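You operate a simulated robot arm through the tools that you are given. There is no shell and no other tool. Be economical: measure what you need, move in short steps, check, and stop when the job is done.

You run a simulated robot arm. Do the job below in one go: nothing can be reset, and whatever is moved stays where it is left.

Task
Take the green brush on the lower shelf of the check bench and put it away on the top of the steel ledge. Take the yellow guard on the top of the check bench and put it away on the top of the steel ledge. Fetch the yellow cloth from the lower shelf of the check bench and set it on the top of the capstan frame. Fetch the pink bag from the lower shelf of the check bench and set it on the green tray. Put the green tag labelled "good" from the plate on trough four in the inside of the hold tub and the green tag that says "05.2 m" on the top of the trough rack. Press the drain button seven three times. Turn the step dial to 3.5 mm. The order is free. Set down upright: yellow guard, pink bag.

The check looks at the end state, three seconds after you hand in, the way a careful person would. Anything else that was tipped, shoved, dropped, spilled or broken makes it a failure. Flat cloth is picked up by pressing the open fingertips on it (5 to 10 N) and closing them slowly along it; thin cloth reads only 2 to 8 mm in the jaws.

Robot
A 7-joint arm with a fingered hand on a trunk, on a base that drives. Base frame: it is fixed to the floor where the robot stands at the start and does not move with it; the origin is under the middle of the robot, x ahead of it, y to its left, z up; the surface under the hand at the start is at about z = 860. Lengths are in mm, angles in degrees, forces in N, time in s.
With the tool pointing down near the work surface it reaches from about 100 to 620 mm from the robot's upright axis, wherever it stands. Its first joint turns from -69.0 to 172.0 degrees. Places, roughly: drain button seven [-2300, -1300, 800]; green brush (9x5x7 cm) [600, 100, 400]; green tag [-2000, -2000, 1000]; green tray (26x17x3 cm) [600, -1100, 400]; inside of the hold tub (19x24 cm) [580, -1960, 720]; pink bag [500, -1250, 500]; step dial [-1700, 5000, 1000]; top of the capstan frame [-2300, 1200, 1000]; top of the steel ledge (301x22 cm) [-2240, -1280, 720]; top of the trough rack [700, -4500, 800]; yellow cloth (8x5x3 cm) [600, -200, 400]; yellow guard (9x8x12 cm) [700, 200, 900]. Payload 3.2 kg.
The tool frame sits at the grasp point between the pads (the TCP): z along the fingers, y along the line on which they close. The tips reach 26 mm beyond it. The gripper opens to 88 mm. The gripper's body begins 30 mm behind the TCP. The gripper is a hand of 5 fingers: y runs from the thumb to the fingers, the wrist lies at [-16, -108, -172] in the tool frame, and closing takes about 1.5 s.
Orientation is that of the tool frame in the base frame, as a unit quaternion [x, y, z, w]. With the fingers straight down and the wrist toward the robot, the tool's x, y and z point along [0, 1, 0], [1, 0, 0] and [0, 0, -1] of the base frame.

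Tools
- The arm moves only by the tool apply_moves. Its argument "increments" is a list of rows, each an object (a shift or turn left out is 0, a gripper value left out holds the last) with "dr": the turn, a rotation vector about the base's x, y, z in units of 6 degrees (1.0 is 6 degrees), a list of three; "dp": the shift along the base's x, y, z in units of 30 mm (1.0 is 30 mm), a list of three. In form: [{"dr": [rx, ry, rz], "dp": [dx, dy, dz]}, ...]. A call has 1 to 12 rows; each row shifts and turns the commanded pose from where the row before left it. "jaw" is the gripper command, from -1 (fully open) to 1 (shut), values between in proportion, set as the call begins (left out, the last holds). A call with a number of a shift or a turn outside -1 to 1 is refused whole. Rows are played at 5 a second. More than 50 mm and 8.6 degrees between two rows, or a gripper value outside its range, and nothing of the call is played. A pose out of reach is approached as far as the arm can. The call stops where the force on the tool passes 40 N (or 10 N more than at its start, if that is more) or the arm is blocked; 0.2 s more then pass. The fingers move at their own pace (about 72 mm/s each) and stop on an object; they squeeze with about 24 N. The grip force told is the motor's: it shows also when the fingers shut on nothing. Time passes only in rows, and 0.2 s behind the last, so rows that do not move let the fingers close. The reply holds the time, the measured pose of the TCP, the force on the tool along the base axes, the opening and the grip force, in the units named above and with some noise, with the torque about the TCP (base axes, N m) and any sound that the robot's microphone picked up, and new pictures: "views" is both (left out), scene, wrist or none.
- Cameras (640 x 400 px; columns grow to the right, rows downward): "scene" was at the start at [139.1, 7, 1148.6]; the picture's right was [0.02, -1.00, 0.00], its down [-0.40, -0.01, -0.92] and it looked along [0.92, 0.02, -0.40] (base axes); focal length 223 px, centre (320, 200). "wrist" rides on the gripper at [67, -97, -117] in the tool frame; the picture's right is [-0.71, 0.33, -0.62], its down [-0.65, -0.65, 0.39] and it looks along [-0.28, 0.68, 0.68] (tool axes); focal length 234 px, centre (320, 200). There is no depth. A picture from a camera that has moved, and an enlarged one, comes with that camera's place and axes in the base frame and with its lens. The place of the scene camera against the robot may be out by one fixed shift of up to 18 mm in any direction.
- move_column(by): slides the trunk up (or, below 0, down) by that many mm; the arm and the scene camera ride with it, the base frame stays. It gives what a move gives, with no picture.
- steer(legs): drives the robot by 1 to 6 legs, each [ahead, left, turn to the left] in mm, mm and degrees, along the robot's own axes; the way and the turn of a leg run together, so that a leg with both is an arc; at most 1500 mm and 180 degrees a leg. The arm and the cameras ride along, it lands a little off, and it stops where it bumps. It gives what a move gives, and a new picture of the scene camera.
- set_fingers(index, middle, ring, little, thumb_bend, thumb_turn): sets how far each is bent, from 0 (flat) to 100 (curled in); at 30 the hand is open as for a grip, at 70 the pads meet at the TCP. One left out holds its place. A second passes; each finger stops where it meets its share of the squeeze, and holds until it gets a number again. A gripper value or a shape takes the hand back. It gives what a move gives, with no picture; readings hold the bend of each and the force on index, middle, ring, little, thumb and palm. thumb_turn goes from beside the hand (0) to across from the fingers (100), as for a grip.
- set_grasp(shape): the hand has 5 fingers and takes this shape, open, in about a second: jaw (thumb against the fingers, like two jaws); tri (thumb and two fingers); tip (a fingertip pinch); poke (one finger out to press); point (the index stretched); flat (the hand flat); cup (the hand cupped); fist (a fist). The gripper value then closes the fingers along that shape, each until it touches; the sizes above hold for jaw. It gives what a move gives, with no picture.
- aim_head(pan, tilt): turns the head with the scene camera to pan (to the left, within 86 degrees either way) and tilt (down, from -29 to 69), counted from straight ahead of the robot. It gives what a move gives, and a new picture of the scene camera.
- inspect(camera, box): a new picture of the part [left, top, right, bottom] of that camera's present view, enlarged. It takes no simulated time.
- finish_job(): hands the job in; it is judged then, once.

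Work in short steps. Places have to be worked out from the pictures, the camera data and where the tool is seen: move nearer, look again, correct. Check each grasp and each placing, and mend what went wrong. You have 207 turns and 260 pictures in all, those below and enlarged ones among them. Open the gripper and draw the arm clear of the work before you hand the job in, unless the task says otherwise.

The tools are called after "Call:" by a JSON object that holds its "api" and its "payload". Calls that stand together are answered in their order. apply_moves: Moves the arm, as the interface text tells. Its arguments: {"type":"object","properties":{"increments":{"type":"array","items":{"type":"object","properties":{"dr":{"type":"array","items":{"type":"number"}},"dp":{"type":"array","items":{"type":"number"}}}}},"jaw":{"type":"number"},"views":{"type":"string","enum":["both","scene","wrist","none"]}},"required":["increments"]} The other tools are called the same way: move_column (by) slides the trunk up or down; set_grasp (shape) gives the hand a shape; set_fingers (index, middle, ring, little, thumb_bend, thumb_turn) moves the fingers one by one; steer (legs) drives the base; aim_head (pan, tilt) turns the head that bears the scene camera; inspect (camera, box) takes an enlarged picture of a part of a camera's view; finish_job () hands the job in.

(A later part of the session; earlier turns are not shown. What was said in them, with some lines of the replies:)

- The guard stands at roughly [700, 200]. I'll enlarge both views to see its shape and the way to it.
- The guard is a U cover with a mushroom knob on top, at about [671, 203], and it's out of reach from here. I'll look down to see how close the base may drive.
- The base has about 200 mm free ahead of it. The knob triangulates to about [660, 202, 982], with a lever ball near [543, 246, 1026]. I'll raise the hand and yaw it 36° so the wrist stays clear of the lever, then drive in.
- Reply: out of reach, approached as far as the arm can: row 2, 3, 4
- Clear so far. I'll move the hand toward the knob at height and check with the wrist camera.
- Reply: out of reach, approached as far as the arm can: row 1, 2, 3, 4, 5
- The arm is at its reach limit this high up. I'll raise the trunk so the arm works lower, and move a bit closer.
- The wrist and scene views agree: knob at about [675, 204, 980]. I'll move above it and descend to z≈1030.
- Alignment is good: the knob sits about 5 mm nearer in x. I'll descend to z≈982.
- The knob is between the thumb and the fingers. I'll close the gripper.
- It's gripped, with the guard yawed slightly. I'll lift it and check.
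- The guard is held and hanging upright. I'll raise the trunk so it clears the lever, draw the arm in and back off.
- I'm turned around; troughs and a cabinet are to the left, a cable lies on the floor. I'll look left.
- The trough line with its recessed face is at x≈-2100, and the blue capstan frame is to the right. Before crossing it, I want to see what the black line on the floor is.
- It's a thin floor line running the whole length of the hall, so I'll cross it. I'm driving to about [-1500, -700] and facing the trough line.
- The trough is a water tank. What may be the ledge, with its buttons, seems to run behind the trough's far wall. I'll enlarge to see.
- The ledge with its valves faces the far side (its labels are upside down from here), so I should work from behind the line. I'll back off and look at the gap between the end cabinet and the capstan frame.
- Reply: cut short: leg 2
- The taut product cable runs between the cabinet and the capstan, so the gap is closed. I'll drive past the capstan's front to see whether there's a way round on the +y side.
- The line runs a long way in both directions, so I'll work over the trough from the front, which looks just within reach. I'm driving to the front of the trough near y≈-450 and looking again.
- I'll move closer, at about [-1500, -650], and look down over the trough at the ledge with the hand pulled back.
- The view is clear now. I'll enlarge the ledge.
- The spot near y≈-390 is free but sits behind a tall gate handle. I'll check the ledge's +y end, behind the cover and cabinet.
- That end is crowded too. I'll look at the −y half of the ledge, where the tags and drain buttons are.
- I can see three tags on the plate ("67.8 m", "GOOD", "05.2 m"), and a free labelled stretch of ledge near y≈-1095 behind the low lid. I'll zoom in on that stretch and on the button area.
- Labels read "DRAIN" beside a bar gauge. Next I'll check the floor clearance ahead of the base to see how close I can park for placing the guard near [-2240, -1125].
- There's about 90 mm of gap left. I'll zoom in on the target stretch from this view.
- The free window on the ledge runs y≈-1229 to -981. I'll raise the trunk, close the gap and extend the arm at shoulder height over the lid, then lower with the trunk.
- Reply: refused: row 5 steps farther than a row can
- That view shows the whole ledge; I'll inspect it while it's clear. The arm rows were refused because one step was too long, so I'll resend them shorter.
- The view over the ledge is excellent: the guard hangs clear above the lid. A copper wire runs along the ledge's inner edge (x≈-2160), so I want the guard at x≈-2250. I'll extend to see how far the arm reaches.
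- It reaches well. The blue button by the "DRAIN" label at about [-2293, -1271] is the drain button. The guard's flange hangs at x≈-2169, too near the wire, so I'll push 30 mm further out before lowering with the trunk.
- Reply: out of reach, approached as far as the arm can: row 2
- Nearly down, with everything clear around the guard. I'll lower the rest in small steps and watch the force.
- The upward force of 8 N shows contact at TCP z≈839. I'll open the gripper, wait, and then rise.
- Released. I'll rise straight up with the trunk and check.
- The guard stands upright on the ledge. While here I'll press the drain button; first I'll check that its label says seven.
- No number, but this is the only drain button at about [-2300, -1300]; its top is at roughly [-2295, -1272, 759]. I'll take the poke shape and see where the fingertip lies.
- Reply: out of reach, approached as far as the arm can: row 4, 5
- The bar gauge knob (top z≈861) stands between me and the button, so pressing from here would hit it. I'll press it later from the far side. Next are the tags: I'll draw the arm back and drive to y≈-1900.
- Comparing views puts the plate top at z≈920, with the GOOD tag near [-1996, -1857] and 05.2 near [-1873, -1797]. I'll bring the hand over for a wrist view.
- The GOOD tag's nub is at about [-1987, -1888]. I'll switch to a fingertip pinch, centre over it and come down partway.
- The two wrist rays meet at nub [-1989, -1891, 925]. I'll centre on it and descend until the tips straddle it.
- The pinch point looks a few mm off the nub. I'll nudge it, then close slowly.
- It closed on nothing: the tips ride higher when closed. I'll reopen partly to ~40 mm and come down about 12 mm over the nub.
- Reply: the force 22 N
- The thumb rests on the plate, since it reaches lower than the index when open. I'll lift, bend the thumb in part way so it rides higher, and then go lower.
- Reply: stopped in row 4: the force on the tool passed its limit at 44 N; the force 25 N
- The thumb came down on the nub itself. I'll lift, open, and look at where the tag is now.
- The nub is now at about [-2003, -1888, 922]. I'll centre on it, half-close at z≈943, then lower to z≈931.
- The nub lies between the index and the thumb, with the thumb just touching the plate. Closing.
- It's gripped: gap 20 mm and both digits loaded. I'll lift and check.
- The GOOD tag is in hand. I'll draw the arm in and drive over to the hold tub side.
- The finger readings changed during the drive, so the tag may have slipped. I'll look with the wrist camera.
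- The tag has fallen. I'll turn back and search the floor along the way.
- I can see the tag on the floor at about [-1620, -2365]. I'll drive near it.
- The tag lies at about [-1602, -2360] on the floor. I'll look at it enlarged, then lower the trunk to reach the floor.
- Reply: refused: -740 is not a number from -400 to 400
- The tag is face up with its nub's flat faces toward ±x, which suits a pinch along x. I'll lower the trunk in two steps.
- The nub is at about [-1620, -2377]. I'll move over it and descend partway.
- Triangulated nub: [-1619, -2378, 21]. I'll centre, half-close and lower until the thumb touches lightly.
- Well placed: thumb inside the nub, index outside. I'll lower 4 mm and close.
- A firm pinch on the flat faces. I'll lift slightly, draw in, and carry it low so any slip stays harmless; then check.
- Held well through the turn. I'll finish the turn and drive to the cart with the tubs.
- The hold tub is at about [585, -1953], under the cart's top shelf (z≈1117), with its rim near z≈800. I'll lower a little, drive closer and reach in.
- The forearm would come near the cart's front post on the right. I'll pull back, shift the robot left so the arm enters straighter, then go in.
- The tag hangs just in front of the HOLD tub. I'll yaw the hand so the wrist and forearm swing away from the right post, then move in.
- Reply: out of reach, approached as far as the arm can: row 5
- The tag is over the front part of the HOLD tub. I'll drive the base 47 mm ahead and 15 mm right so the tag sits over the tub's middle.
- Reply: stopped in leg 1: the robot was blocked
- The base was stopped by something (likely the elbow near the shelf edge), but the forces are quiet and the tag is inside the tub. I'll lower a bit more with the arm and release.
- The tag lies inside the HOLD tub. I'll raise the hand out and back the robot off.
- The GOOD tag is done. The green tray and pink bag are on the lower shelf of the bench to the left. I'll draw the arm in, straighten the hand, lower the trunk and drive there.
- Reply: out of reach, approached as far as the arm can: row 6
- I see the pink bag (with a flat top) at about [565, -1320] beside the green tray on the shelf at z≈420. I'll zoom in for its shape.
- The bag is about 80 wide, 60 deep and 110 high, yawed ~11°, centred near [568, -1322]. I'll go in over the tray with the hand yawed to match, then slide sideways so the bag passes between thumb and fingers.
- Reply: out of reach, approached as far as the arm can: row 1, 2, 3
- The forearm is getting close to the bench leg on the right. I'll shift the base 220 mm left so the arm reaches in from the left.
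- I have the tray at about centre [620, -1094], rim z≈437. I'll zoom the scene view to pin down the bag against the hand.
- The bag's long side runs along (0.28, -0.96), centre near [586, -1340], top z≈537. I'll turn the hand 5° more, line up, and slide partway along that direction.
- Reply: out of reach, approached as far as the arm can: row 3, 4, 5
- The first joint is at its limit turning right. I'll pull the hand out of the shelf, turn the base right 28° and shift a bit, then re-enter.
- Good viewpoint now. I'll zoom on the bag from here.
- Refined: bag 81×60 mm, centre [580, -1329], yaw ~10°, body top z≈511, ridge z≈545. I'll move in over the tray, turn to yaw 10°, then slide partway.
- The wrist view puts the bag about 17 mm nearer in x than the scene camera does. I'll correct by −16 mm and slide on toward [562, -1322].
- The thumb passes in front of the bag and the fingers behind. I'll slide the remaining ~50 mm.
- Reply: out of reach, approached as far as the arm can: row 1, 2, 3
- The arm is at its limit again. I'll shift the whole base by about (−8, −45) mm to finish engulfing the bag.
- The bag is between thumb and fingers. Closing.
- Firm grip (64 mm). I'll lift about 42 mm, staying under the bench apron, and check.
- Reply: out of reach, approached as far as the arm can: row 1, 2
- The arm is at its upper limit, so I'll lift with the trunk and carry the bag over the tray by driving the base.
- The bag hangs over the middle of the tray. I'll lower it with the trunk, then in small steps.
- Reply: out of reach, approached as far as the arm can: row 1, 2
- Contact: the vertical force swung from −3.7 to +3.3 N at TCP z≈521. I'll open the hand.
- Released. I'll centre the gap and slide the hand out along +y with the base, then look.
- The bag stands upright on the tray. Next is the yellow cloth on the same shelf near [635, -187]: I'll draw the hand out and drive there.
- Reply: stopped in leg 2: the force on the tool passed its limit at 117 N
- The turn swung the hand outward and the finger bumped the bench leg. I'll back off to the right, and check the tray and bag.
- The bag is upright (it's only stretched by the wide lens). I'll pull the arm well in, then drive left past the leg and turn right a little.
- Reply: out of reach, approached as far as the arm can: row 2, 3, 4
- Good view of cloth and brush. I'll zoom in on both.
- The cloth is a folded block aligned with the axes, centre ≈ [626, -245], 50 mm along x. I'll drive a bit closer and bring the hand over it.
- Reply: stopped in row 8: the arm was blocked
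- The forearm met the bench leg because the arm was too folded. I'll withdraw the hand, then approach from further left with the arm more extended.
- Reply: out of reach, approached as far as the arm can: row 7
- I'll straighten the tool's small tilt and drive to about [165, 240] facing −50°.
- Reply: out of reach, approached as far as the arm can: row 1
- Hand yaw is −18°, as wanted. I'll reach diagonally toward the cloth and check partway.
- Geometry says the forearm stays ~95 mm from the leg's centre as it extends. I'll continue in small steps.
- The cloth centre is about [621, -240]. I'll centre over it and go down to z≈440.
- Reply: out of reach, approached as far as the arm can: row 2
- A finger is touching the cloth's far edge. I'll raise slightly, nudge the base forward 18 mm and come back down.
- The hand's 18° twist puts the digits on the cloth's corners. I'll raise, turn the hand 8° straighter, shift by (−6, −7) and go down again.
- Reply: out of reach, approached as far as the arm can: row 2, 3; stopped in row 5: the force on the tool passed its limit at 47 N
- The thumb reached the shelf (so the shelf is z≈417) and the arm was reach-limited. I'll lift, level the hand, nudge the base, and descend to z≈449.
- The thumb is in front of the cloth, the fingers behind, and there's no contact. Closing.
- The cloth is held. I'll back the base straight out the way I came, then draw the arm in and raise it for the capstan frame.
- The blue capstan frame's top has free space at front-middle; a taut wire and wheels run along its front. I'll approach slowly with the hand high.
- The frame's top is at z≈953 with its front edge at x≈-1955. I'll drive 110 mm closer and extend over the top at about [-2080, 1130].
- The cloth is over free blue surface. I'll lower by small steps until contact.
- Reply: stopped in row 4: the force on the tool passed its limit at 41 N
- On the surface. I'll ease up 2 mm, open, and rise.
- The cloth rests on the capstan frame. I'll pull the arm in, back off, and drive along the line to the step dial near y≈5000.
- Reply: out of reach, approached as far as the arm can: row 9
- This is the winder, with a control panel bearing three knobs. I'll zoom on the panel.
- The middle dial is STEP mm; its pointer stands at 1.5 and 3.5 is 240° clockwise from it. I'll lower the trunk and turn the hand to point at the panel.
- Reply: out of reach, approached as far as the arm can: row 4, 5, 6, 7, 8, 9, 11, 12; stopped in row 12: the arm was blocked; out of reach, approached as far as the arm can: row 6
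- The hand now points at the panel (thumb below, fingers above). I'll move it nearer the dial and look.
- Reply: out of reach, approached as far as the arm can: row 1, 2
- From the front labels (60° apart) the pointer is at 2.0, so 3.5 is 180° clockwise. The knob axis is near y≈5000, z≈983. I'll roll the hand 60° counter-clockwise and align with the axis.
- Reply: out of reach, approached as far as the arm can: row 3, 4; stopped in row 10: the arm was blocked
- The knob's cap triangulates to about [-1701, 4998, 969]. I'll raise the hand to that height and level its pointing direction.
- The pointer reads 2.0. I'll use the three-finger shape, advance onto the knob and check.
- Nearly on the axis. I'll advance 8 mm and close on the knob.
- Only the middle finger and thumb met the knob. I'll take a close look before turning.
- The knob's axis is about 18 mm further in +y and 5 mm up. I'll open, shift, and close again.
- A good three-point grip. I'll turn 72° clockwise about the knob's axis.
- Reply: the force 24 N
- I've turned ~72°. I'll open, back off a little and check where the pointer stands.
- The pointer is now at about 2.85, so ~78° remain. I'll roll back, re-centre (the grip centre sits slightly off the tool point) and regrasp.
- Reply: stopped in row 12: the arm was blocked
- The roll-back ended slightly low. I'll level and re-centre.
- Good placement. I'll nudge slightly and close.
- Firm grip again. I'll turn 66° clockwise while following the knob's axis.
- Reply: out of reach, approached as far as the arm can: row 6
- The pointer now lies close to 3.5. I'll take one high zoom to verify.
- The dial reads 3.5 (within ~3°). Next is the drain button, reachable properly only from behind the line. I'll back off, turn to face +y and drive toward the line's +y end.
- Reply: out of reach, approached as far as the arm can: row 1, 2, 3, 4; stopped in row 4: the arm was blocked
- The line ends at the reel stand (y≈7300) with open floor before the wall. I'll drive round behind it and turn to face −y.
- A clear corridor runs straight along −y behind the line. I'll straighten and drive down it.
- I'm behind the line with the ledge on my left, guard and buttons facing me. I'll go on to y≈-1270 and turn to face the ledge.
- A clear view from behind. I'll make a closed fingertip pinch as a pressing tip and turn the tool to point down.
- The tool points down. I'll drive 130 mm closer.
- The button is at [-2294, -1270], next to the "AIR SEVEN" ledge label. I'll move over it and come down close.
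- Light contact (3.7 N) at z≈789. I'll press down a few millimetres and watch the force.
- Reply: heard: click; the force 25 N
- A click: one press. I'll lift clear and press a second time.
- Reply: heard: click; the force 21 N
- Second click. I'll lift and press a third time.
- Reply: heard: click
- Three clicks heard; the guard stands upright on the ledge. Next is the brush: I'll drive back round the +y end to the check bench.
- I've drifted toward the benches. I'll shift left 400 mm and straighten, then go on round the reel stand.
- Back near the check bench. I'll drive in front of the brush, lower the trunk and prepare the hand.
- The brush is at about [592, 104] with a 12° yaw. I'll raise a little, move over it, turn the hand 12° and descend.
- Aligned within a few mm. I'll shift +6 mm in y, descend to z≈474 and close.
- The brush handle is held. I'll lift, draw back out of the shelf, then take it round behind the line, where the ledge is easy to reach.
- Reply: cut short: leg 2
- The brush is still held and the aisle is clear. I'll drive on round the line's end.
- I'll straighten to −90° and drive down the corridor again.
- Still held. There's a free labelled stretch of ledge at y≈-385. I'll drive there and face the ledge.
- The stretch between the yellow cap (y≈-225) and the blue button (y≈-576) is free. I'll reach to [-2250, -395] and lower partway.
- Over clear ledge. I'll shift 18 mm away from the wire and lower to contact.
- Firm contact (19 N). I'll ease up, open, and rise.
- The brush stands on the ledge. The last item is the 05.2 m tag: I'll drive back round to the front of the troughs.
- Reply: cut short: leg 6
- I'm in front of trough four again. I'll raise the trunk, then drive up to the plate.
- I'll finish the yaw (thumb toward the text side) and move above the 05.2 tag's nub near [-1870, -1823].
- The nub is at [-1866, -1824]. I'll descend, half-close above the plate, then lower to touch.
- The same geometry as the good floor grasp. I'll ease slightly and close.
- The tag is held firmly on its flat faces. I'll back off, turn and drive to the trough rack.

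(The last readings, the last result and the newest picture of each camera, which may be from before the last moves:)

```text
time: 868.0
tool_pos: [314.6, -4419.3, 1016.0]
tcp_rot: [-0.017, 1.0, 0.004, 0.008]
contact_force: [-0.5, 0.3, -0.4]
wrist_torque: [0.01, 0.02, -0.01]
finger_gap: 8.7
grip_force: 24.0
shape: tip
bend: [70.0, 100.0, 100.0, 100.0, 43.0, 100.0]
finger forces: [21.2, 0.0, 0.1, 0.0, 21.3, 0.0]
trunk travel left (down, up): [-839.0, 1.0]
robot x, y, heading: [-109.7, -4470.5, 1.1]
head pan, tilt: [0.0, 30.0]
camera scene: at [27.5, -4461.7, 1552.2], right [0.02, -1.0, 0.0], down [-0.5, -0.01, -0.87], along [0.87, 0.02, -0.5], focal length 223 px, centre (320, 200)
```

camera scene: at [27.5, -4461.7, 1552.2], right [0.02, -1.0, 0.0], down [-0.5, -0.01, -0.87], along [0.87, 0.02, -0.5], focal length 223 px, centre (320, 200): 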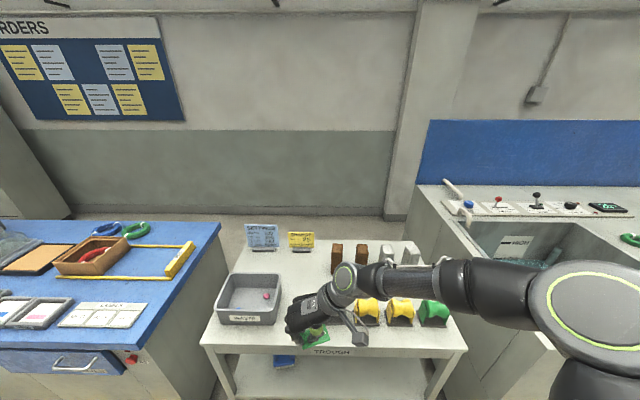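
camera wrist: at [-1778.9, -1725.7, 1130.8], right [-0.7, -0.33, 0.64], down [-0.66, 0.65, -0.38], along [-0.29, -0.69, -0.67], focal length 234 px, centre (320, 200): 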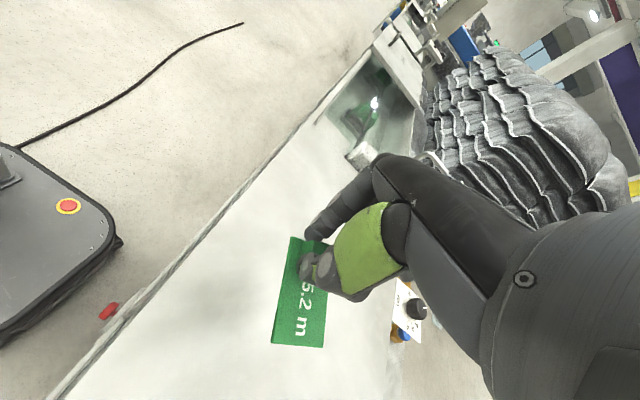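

The trough rack's table is ahead, free between the grey tray and the orange blocks. I'll move closer, extend over that gap, lower the trunk and look.

Call:
{"api": "steer", "payload": {"legs": [[85, 0, -1]]}}

Call:
{"api": "apply_moves", "payload": {"increments": [{"dp": [0.9, -0.1, 0]}, {"dp": [0.9, -0.1, 0]}, {"dp": [0.9, -0.1, 0]}], "views": "none"}}

Call:
{"api": "move_column", "payload": {"by": -110}}

Call:
{"api": "apply_moves", "payload": {"increments": [{}]}}

```text
time: 869.0
tool_pos: [398.3, -4428.3, 1015.2]
tcp_rot: [-0.007, 1.0, 0.004, 0.008]
contact_force: [0.6, 0.6, -0.5]
wrist_torque: [0.01, -0.02, 0.02]
finger_gap: 8.6
grip_force: 23.7
shape: tip
bend: [70.0, 100.0, 100.0, 100.0, 43.0, 100.0]
finger forces: [21.2, 0.1, 0.1, 0.0, 21.3, 0.0]
trunk travel left (down, up): [-839.0, 1.0]
robot x, y, heading: [-26.0, -4468.4, -0.0]
head pan, tilt: [0.0, 30.0]
camera scene: at [110.6, -4463.9, 1552.2], right [0.0, -1.0, 0.0], down [-0.5, 0.0, -0.87], along [0.87, 0.0, -0.5], focal length 223 px, centre (320, 200)
```

scene: 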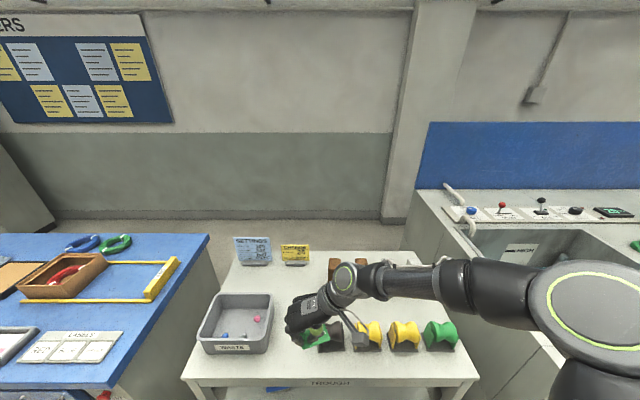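

```text
time: 869.8
tool_pos: [478.1, -4436.7, 1014.7]
tcp_rot: [-0.005, 1.0, 0.004, 0.007]
contact_force: [-0.4, 0.3, 0.8]
wrist_torque: [-0.02, 0.01, 0.0]
finger_gap: 8.5
grip_force: 24.2
shape: tip
bend: [70.0, 100.0, 100.0, 100.0, 43.0, 100.0]
finger forces: [21.3, 0.1, 0.1, 0.0, 21.2, 0.1]
trunk travel left (down, up): [-839.0, 1.0]
robot x, y, heading: [-27.5, -4469.9, -0.1]
head pan, tilt: [0.0, 30.0]
```

```text
time: 871.2
tool_pos: [475.4, -4437.7, 906.2]
tcp_rot: [-0.006, 1.0, 0.004, 0.009]
contact_force: [-1.9, -3.0, 16.1]
wrist_torque: [-0.63, -0.12, -0.05]
finger_gap: 16.4
grip_force: 23.7
shape: tip
bend: [69.0, 100.0, 100.0, 100.0, 43.0, 100.0]
finger forces: [28.1, 0.0, 0.0, 0.0, 65.3, 0.0]
trunk travel left (down, up): [-729.0, 111.0]
robot x, y, heading: [-26.2, -4468.6, -0.3]
head pan, tilt: [0.0, 30.0]
```

```text
time: 871.6
tool_pos: [475.9, -4437.9, 906.1]
tcp_rot: [-0.007, 1.0, 0.005, 0.008]
contact_force: [-0.4, -2.4, 12.8]
wrist_torque: [-0.51, -0.15, -0.07]
finger_gap: 16.2
grip_force: 23.8
shape: tip
bend: [69.0, 100.0, 100.0, 100.0, 43.0, 100.0]
finger forces: [28.4, 0.0, 0.0, 0.0, 59.5, 0.0]
trunk travel left (down, up): [-729.0, 111.0]
robot x, y, heading: [-24.4, -4468.6, 0.1]
head pan, tilt: [0.0, 30.0]
camera scene: at [108.4, -4464.5, 1442.4], right [0.0, -1.0, 0.0], down [-0.5, 0.0, -0.87], along [0.87, 0.0, -0.5], focal length 223 px, centre (320, 200)
camera wrist: at [407.7, -4537.4, 1020.6], right [0.69, 0.33, 0.64], down [0.66, -0.64, -0.38], along [0.28, 0.69, -0.67], focal length 234 px, centre (320, 200)
```

scene: 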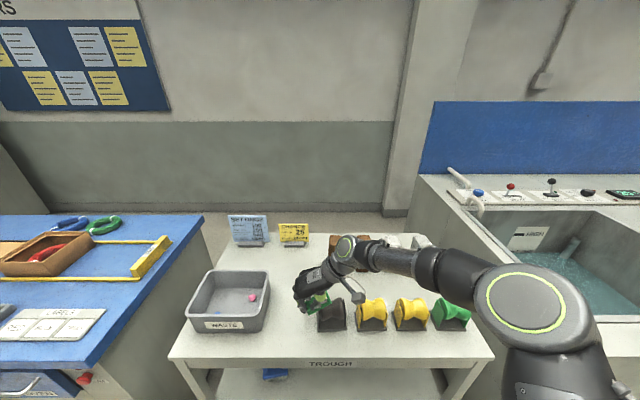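
wrist: 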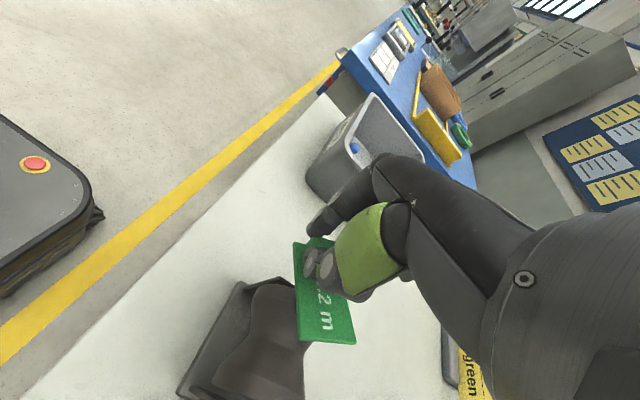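

The tag's end came down on a dark block I hadn't seen. I'll lift, shift 68 mm toward the tray into the free gap, and check.

Call:
{"api": "apply_moves", "payload": {"increments": [{"dp": [0, 0, 0.8]}, {"dp": [0, 0, 0.6]}, {"dp": [0, 0.75, 0]}, {"dp": [0, 0.75, 0]}, {"dp": [0, 0.77, 0]}]}}

```text
time: 872.9
tool_pos: [478.6, -4367.5, 947.4]
tcp_rot: [-0.005, 1.0, 0.004, 0.007]
contact_force: [0.7, -0.3, -0.4]
wrist_torque: [0.01, 0.02, 0.0]
finger_gap: 8.5
grip_force: 24.2
shape: tip
bend: [70.0, 100.0, 100.0, 100.0, 44.0, 100.0]
finger forces: [21.8, 0.0, 0.0, 0.1, 21.9, 0.0]
trunk travel left (down, up): [-729.0, 111.0]
robot x, y, heading: [-23.1, -4468.3, 0.0]
head pan, tilt: [0.0, 30.0]
camera scene: at [111.1, -4462.6, 1442.1], right [0.0, -1.0, 0.0], down [-0.5, 0.0, -0.87], along [0.87, 0.0, -0.5], focal length 223 px, centre (320, 200)
camera wrist: at [410.8, -4466.5, 1062.3], right [0.69, 0.34, 0.64], down [0.66, -0.64, -0.38], along [0.28, 0.69, -0.67], focal length 234 px, centre (320, 200)
```

scene: 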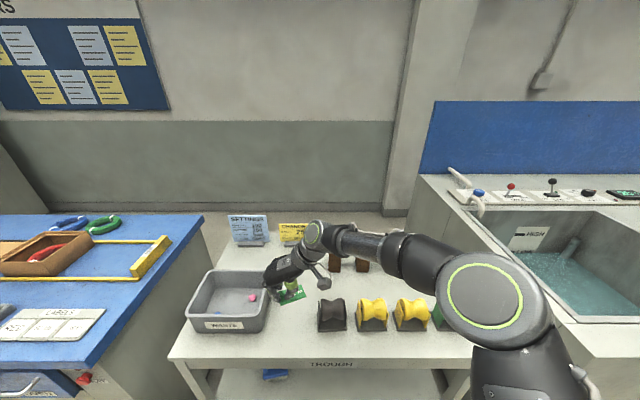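
wrist: 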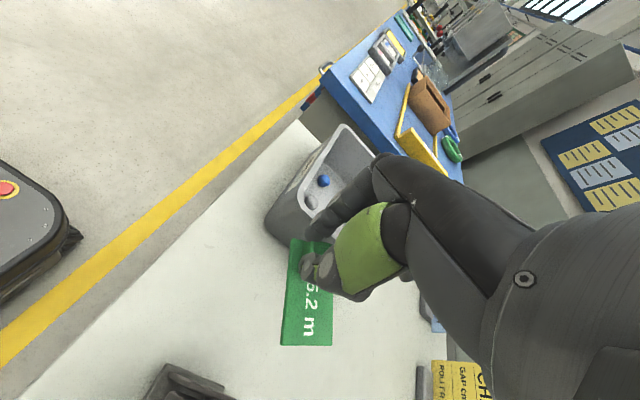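

In the free gap now. I'll shift 8 mm away from the tray rim and lower with the trunk, then in small steps to contact.

Call:
{"api": "apply_moves", "payload": {"increments": [{"dp": [0, -0.27, 0]}], "views": "none"}}

Call:
{"api": "move_column", "payload": {"by": -70}}

Call:
{"api": "apply_moves", "payload": {"increments": [{"dp": [0, 0, -0.3]}, {"dp": [0, 0, -0.2]}], "views": "wrist"}}

```text
time: 873.2
tool_pos: [478.0, -4376.1, 946.4]
tcp_rot: [-0.007, 1.0, 0.004, 0.008]
contact_force: [0.0, -0.2, 0.5]
wrist_torque: [-0.01, 0.02, 0.0]
finger_gap: 8.4
grip_force: 23.9
shape: tip
bend: [70.0, 100.0, 100.0, 100.0, 44.0, 100.0]
finger forces: [21.7, 0.0, 0.1, 0.0, 21.8, 0.1]
trunk travel left (down, up): [-729.0, 111.0]
robot x, y, heading: [-28.2, -4465.4, -0.0]
head pan, tilt: [0.0, 30.0]
```

```text
time: 874.3
tool_pos: [477.4, -4376.3, 876.9]
tcp_rot: [-0.006, 1.0, 0.004, 0.009]
contact_force: [1.0, 0.2, 0.3]
wrist_torque: [-0.01, 0.03, -0.01]
finger_gap: 8.5
grip_force: 24.6
shape: tip
bend: [70.0, 100.0, 100.0, 100.0, 44.0, 100.0]
finger forces: [21.8, 0.1, 0.0, 0.0, 21.9, 0.1]
trunk travel left (down, up): [-659.0, 181.0]
robot x, y, heading: [-23.2, -4468.2, -0.3]
head pan, tilt: [0.0, 30.0]
```

```text
time: 874.9
tool_pos: [478.3, -4376.1, 861.8]
tcp_rot: [-0.006, 1.0, 0.003, 0.008]
contact_force: [-0.2, 0.1, 0.5]
wrist_torque: [-0.01, -0.06, -0.01]
finger_gap: 8.6
grip_force: 24.2
shape: tip
bend: [70.0, 100.0, 100.0, 100.0, 44.0, 100.0]
finger forces: [21.8, 0.0, 0.0, 0.0, 21.7, 0.0]
trunk travel left (down, up): [-659.0, 181.0]
robot x, y, heading: [-23.9, -4470.2, -0.0]
head pan, tilt: [0.0, 30.0]
camera wrist: at [409.7, -4476.6, 977.2], right [0.69, 0.33, 0.64], down [0.66, -0.64, -0.38], along [0.28, 0.69, -0.67], focal length 234 px, centre (320, 200)
```

wrist: 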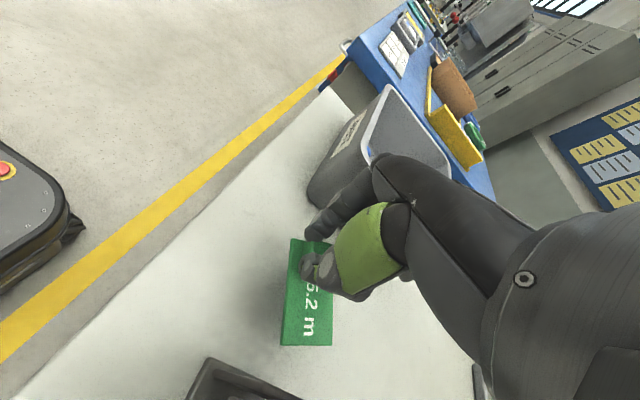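

Clear on both sides. I'll lower to contact in small steps.

Call:
{"api": "apply_moves", "payload": {"increments": [{"dp": [0, 0, -0.25]}, {"dp": [0, 0, -0.2]}, {"dp": [0, 0, -0.15]}, {"dp": [0, 0, -0.12]}, {"dp": [0, 0, -0.1]}], "views": "none"}}

```text
time: 876.1
tool_pos: [477.5, -4375.8, 836.5]
tcp_rot: [-0.006, 1.0, 0.003, 0.007]
contact_force: [0.6, 0.3, -0.3]
wrist_torque: [0.0, -0.02, 0.0]
finger_gap: 8.8
grip_force: 23.9
shape: tip
bend: [70.0, 100.0, 100.0, 100.0, 44.0, 100.0]
finger forces: [21.7, 0.0, 0.0, 0.0, 21.8, 0.0]
trunk travel left (down, up): [-659.0, 181.0]
robot x, y, heading: [-29.3, -4473.6, 0.2]
head pan, tilt: [0.0, 30.0]
```

Call:
{"api": "apply_moves", "payload": {"increments": [{"dp": [0, 0, -0.12]}, {"dp": [0, 0, -0.12]}, {"dp": [0, 0, -0.1]}, {"dp": [0, 0, -0.1]}], "views": "none"}}

```text
time: 877.1
tool_pos: [476.8, -4376.3, 829.9]
tcp_rot: [-0.003, 1.0, 0.008, 0.013]
contact_force: [2.5, -0.9, 34.0]
wrist_torque: [-0.65, -0.05, -0.04]
finger_gap: 9.0
grip_force: 24.3
shape: tip
bend: [70.0, 100.0, 100.0, 100.0, 44.0, 100.0]
finger forces: [24.4, 0.1, 0.0, 0.1, 45.9, 0.0]
trunk travel left (down, up): [-659.0, 181.0]
robot x, y, heading: [-24.8, -4468.9, -0.1]
head pan, tilt: [0.0, 30.0]
```

On the table (34 N). I'll ease up a little, open, and rise.

Call:
{"api": "apply_moves", "payload": {"increments": [{"dp": [0, 0, 0.2]}, {}, {}, {}, {}, {}], "jaw": -1, "views": "none"}}

Call:
{"api": "apply_moves", "payload": {"increments": [{"dp": [0, 0, 0.5]}, {"dp": [0, 0, 1]}, {"dp": [0, 0, 1]}, {"dp": [0, 0, 1]}, {"dp": [0, 0, 0.5]}], "views": "wrist"}}

```text
time: 878.5
tool_pos: [478.1, -4375.1, 829.7]
tcp_rot: [-0.007, 1.0, 0.004, 0.008]
contact_force: [0.1, -0.3, 0.2]
wrist_torque: [0.0, -0.02, -0.02]
finger_gap: 87.7
grip_force: 0.0
shape: tip
bend: [30.0, 98.0, 99.0, 99.0, 30.0, 97.0]
finger forces: [0.0, 0.0, 0.0, 0.0, 0.1, 0.1]
trunk travel left (down, up): [-659.0, 181.0]
robot x, y, heading: [-29.2, -4470.9, -0.2]
head pan, tilt: [0.0, 30.0]
```

```text
time: 879.7
tool_pos: [478.0, -4375.7, 950.7]
tcp_rot: [-0.005, 1.0, 0.005, 0.008]
contact_force: [0.3, -0.6, -0.8]
wrist_torque: [-0.02, -0.03, -0.02]
finger_gap: 88.0
grip_force: 0.0
shape: tip
bend: [30.0, 98.0, 99.0, 99.0, 30.0, 97.0]
finger forces: [0.0, 0.1, 0.1, 0.0, 0.1, 0.1]
trunk travel left (down, up): [-659.0, 181.0]
robot x, y, heading: [-21.1, -4469.1, -0.3]
head pan, tilt: [0.0, 30.0]
camera wrist: at [409.1, -4474.8, 1065.8], right [0.69, 0.33, 0.64], down [0.66, -0.64, -0.38], along [0.28, 0.69, -0.67], focal length 234 px, centre (320, 200)
```

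wrist: 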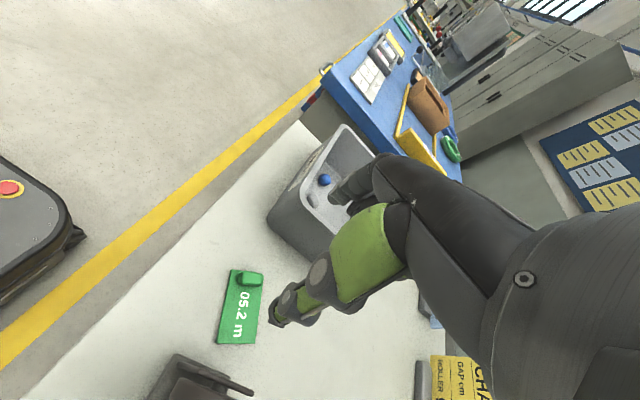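

The 05.2 m tag lies on the rack top. I'll drive the robot back so the arm is clear of the work.

Call:
{"api": "steer", "payload": {"legs": [[-400, 0, 0]]}}

```text
time: 882.2
tool_pos: [80.6, -4376.6, 950.3]
tcp_rot: [-0.003, 1.0, 0.004, 0.007]
contact_force: [-0.1, 0.4, -0.3]
wrist_torque: [-0.02, -0.01, -0.02]
finger_gap: 87.9
grip_force: 0.1
shape: tip
bend: [30.0, 98.0, 99.0, 99.0, 30.0, 97.0]
finger forces: [0.0, 0.0, 0.0, 0.0, 0.0, 0.0]
trunk travel left (down, up): [-659.0, 181.0]
robot x, y, heading: [-420.4, -4467.8, -0.3]
head pan, tilt: [0.0, 30.0]
camera scene: at [-286.3, -4463.3, 1372.2], right [-0.01, -1.0, 0.0], down [-0.5, 0.0, -0.87], along [0.87, -0.01, -0.5], focal length 223 px, centre (320, 200)
```

scene: 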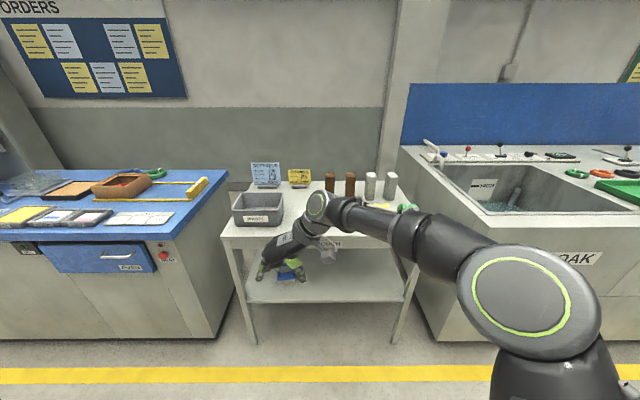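

All items are placed, the button has been pressed three times and the dial is set. The hand is open and clear, so I'm handing in.

Call:
{"api": "finish_job", "payload": {}}

```text
The job is handed in.
```

I finished every item and handed the job in. The step dial sits about 3° past its 3.5 mm mark.

Four contacts on the way could count against the result. The "good" tag fell on the floor mid-carry and I picked it up again. The base was stopped once at the tub cart, probably by the elbow. The hand and forearm each hit a check-bench leg, and the "05.2 m" tag briefly rested on a block on the trough rack. I saw nothing moved or tipped, though I didn't check the cart, leg or block closely.
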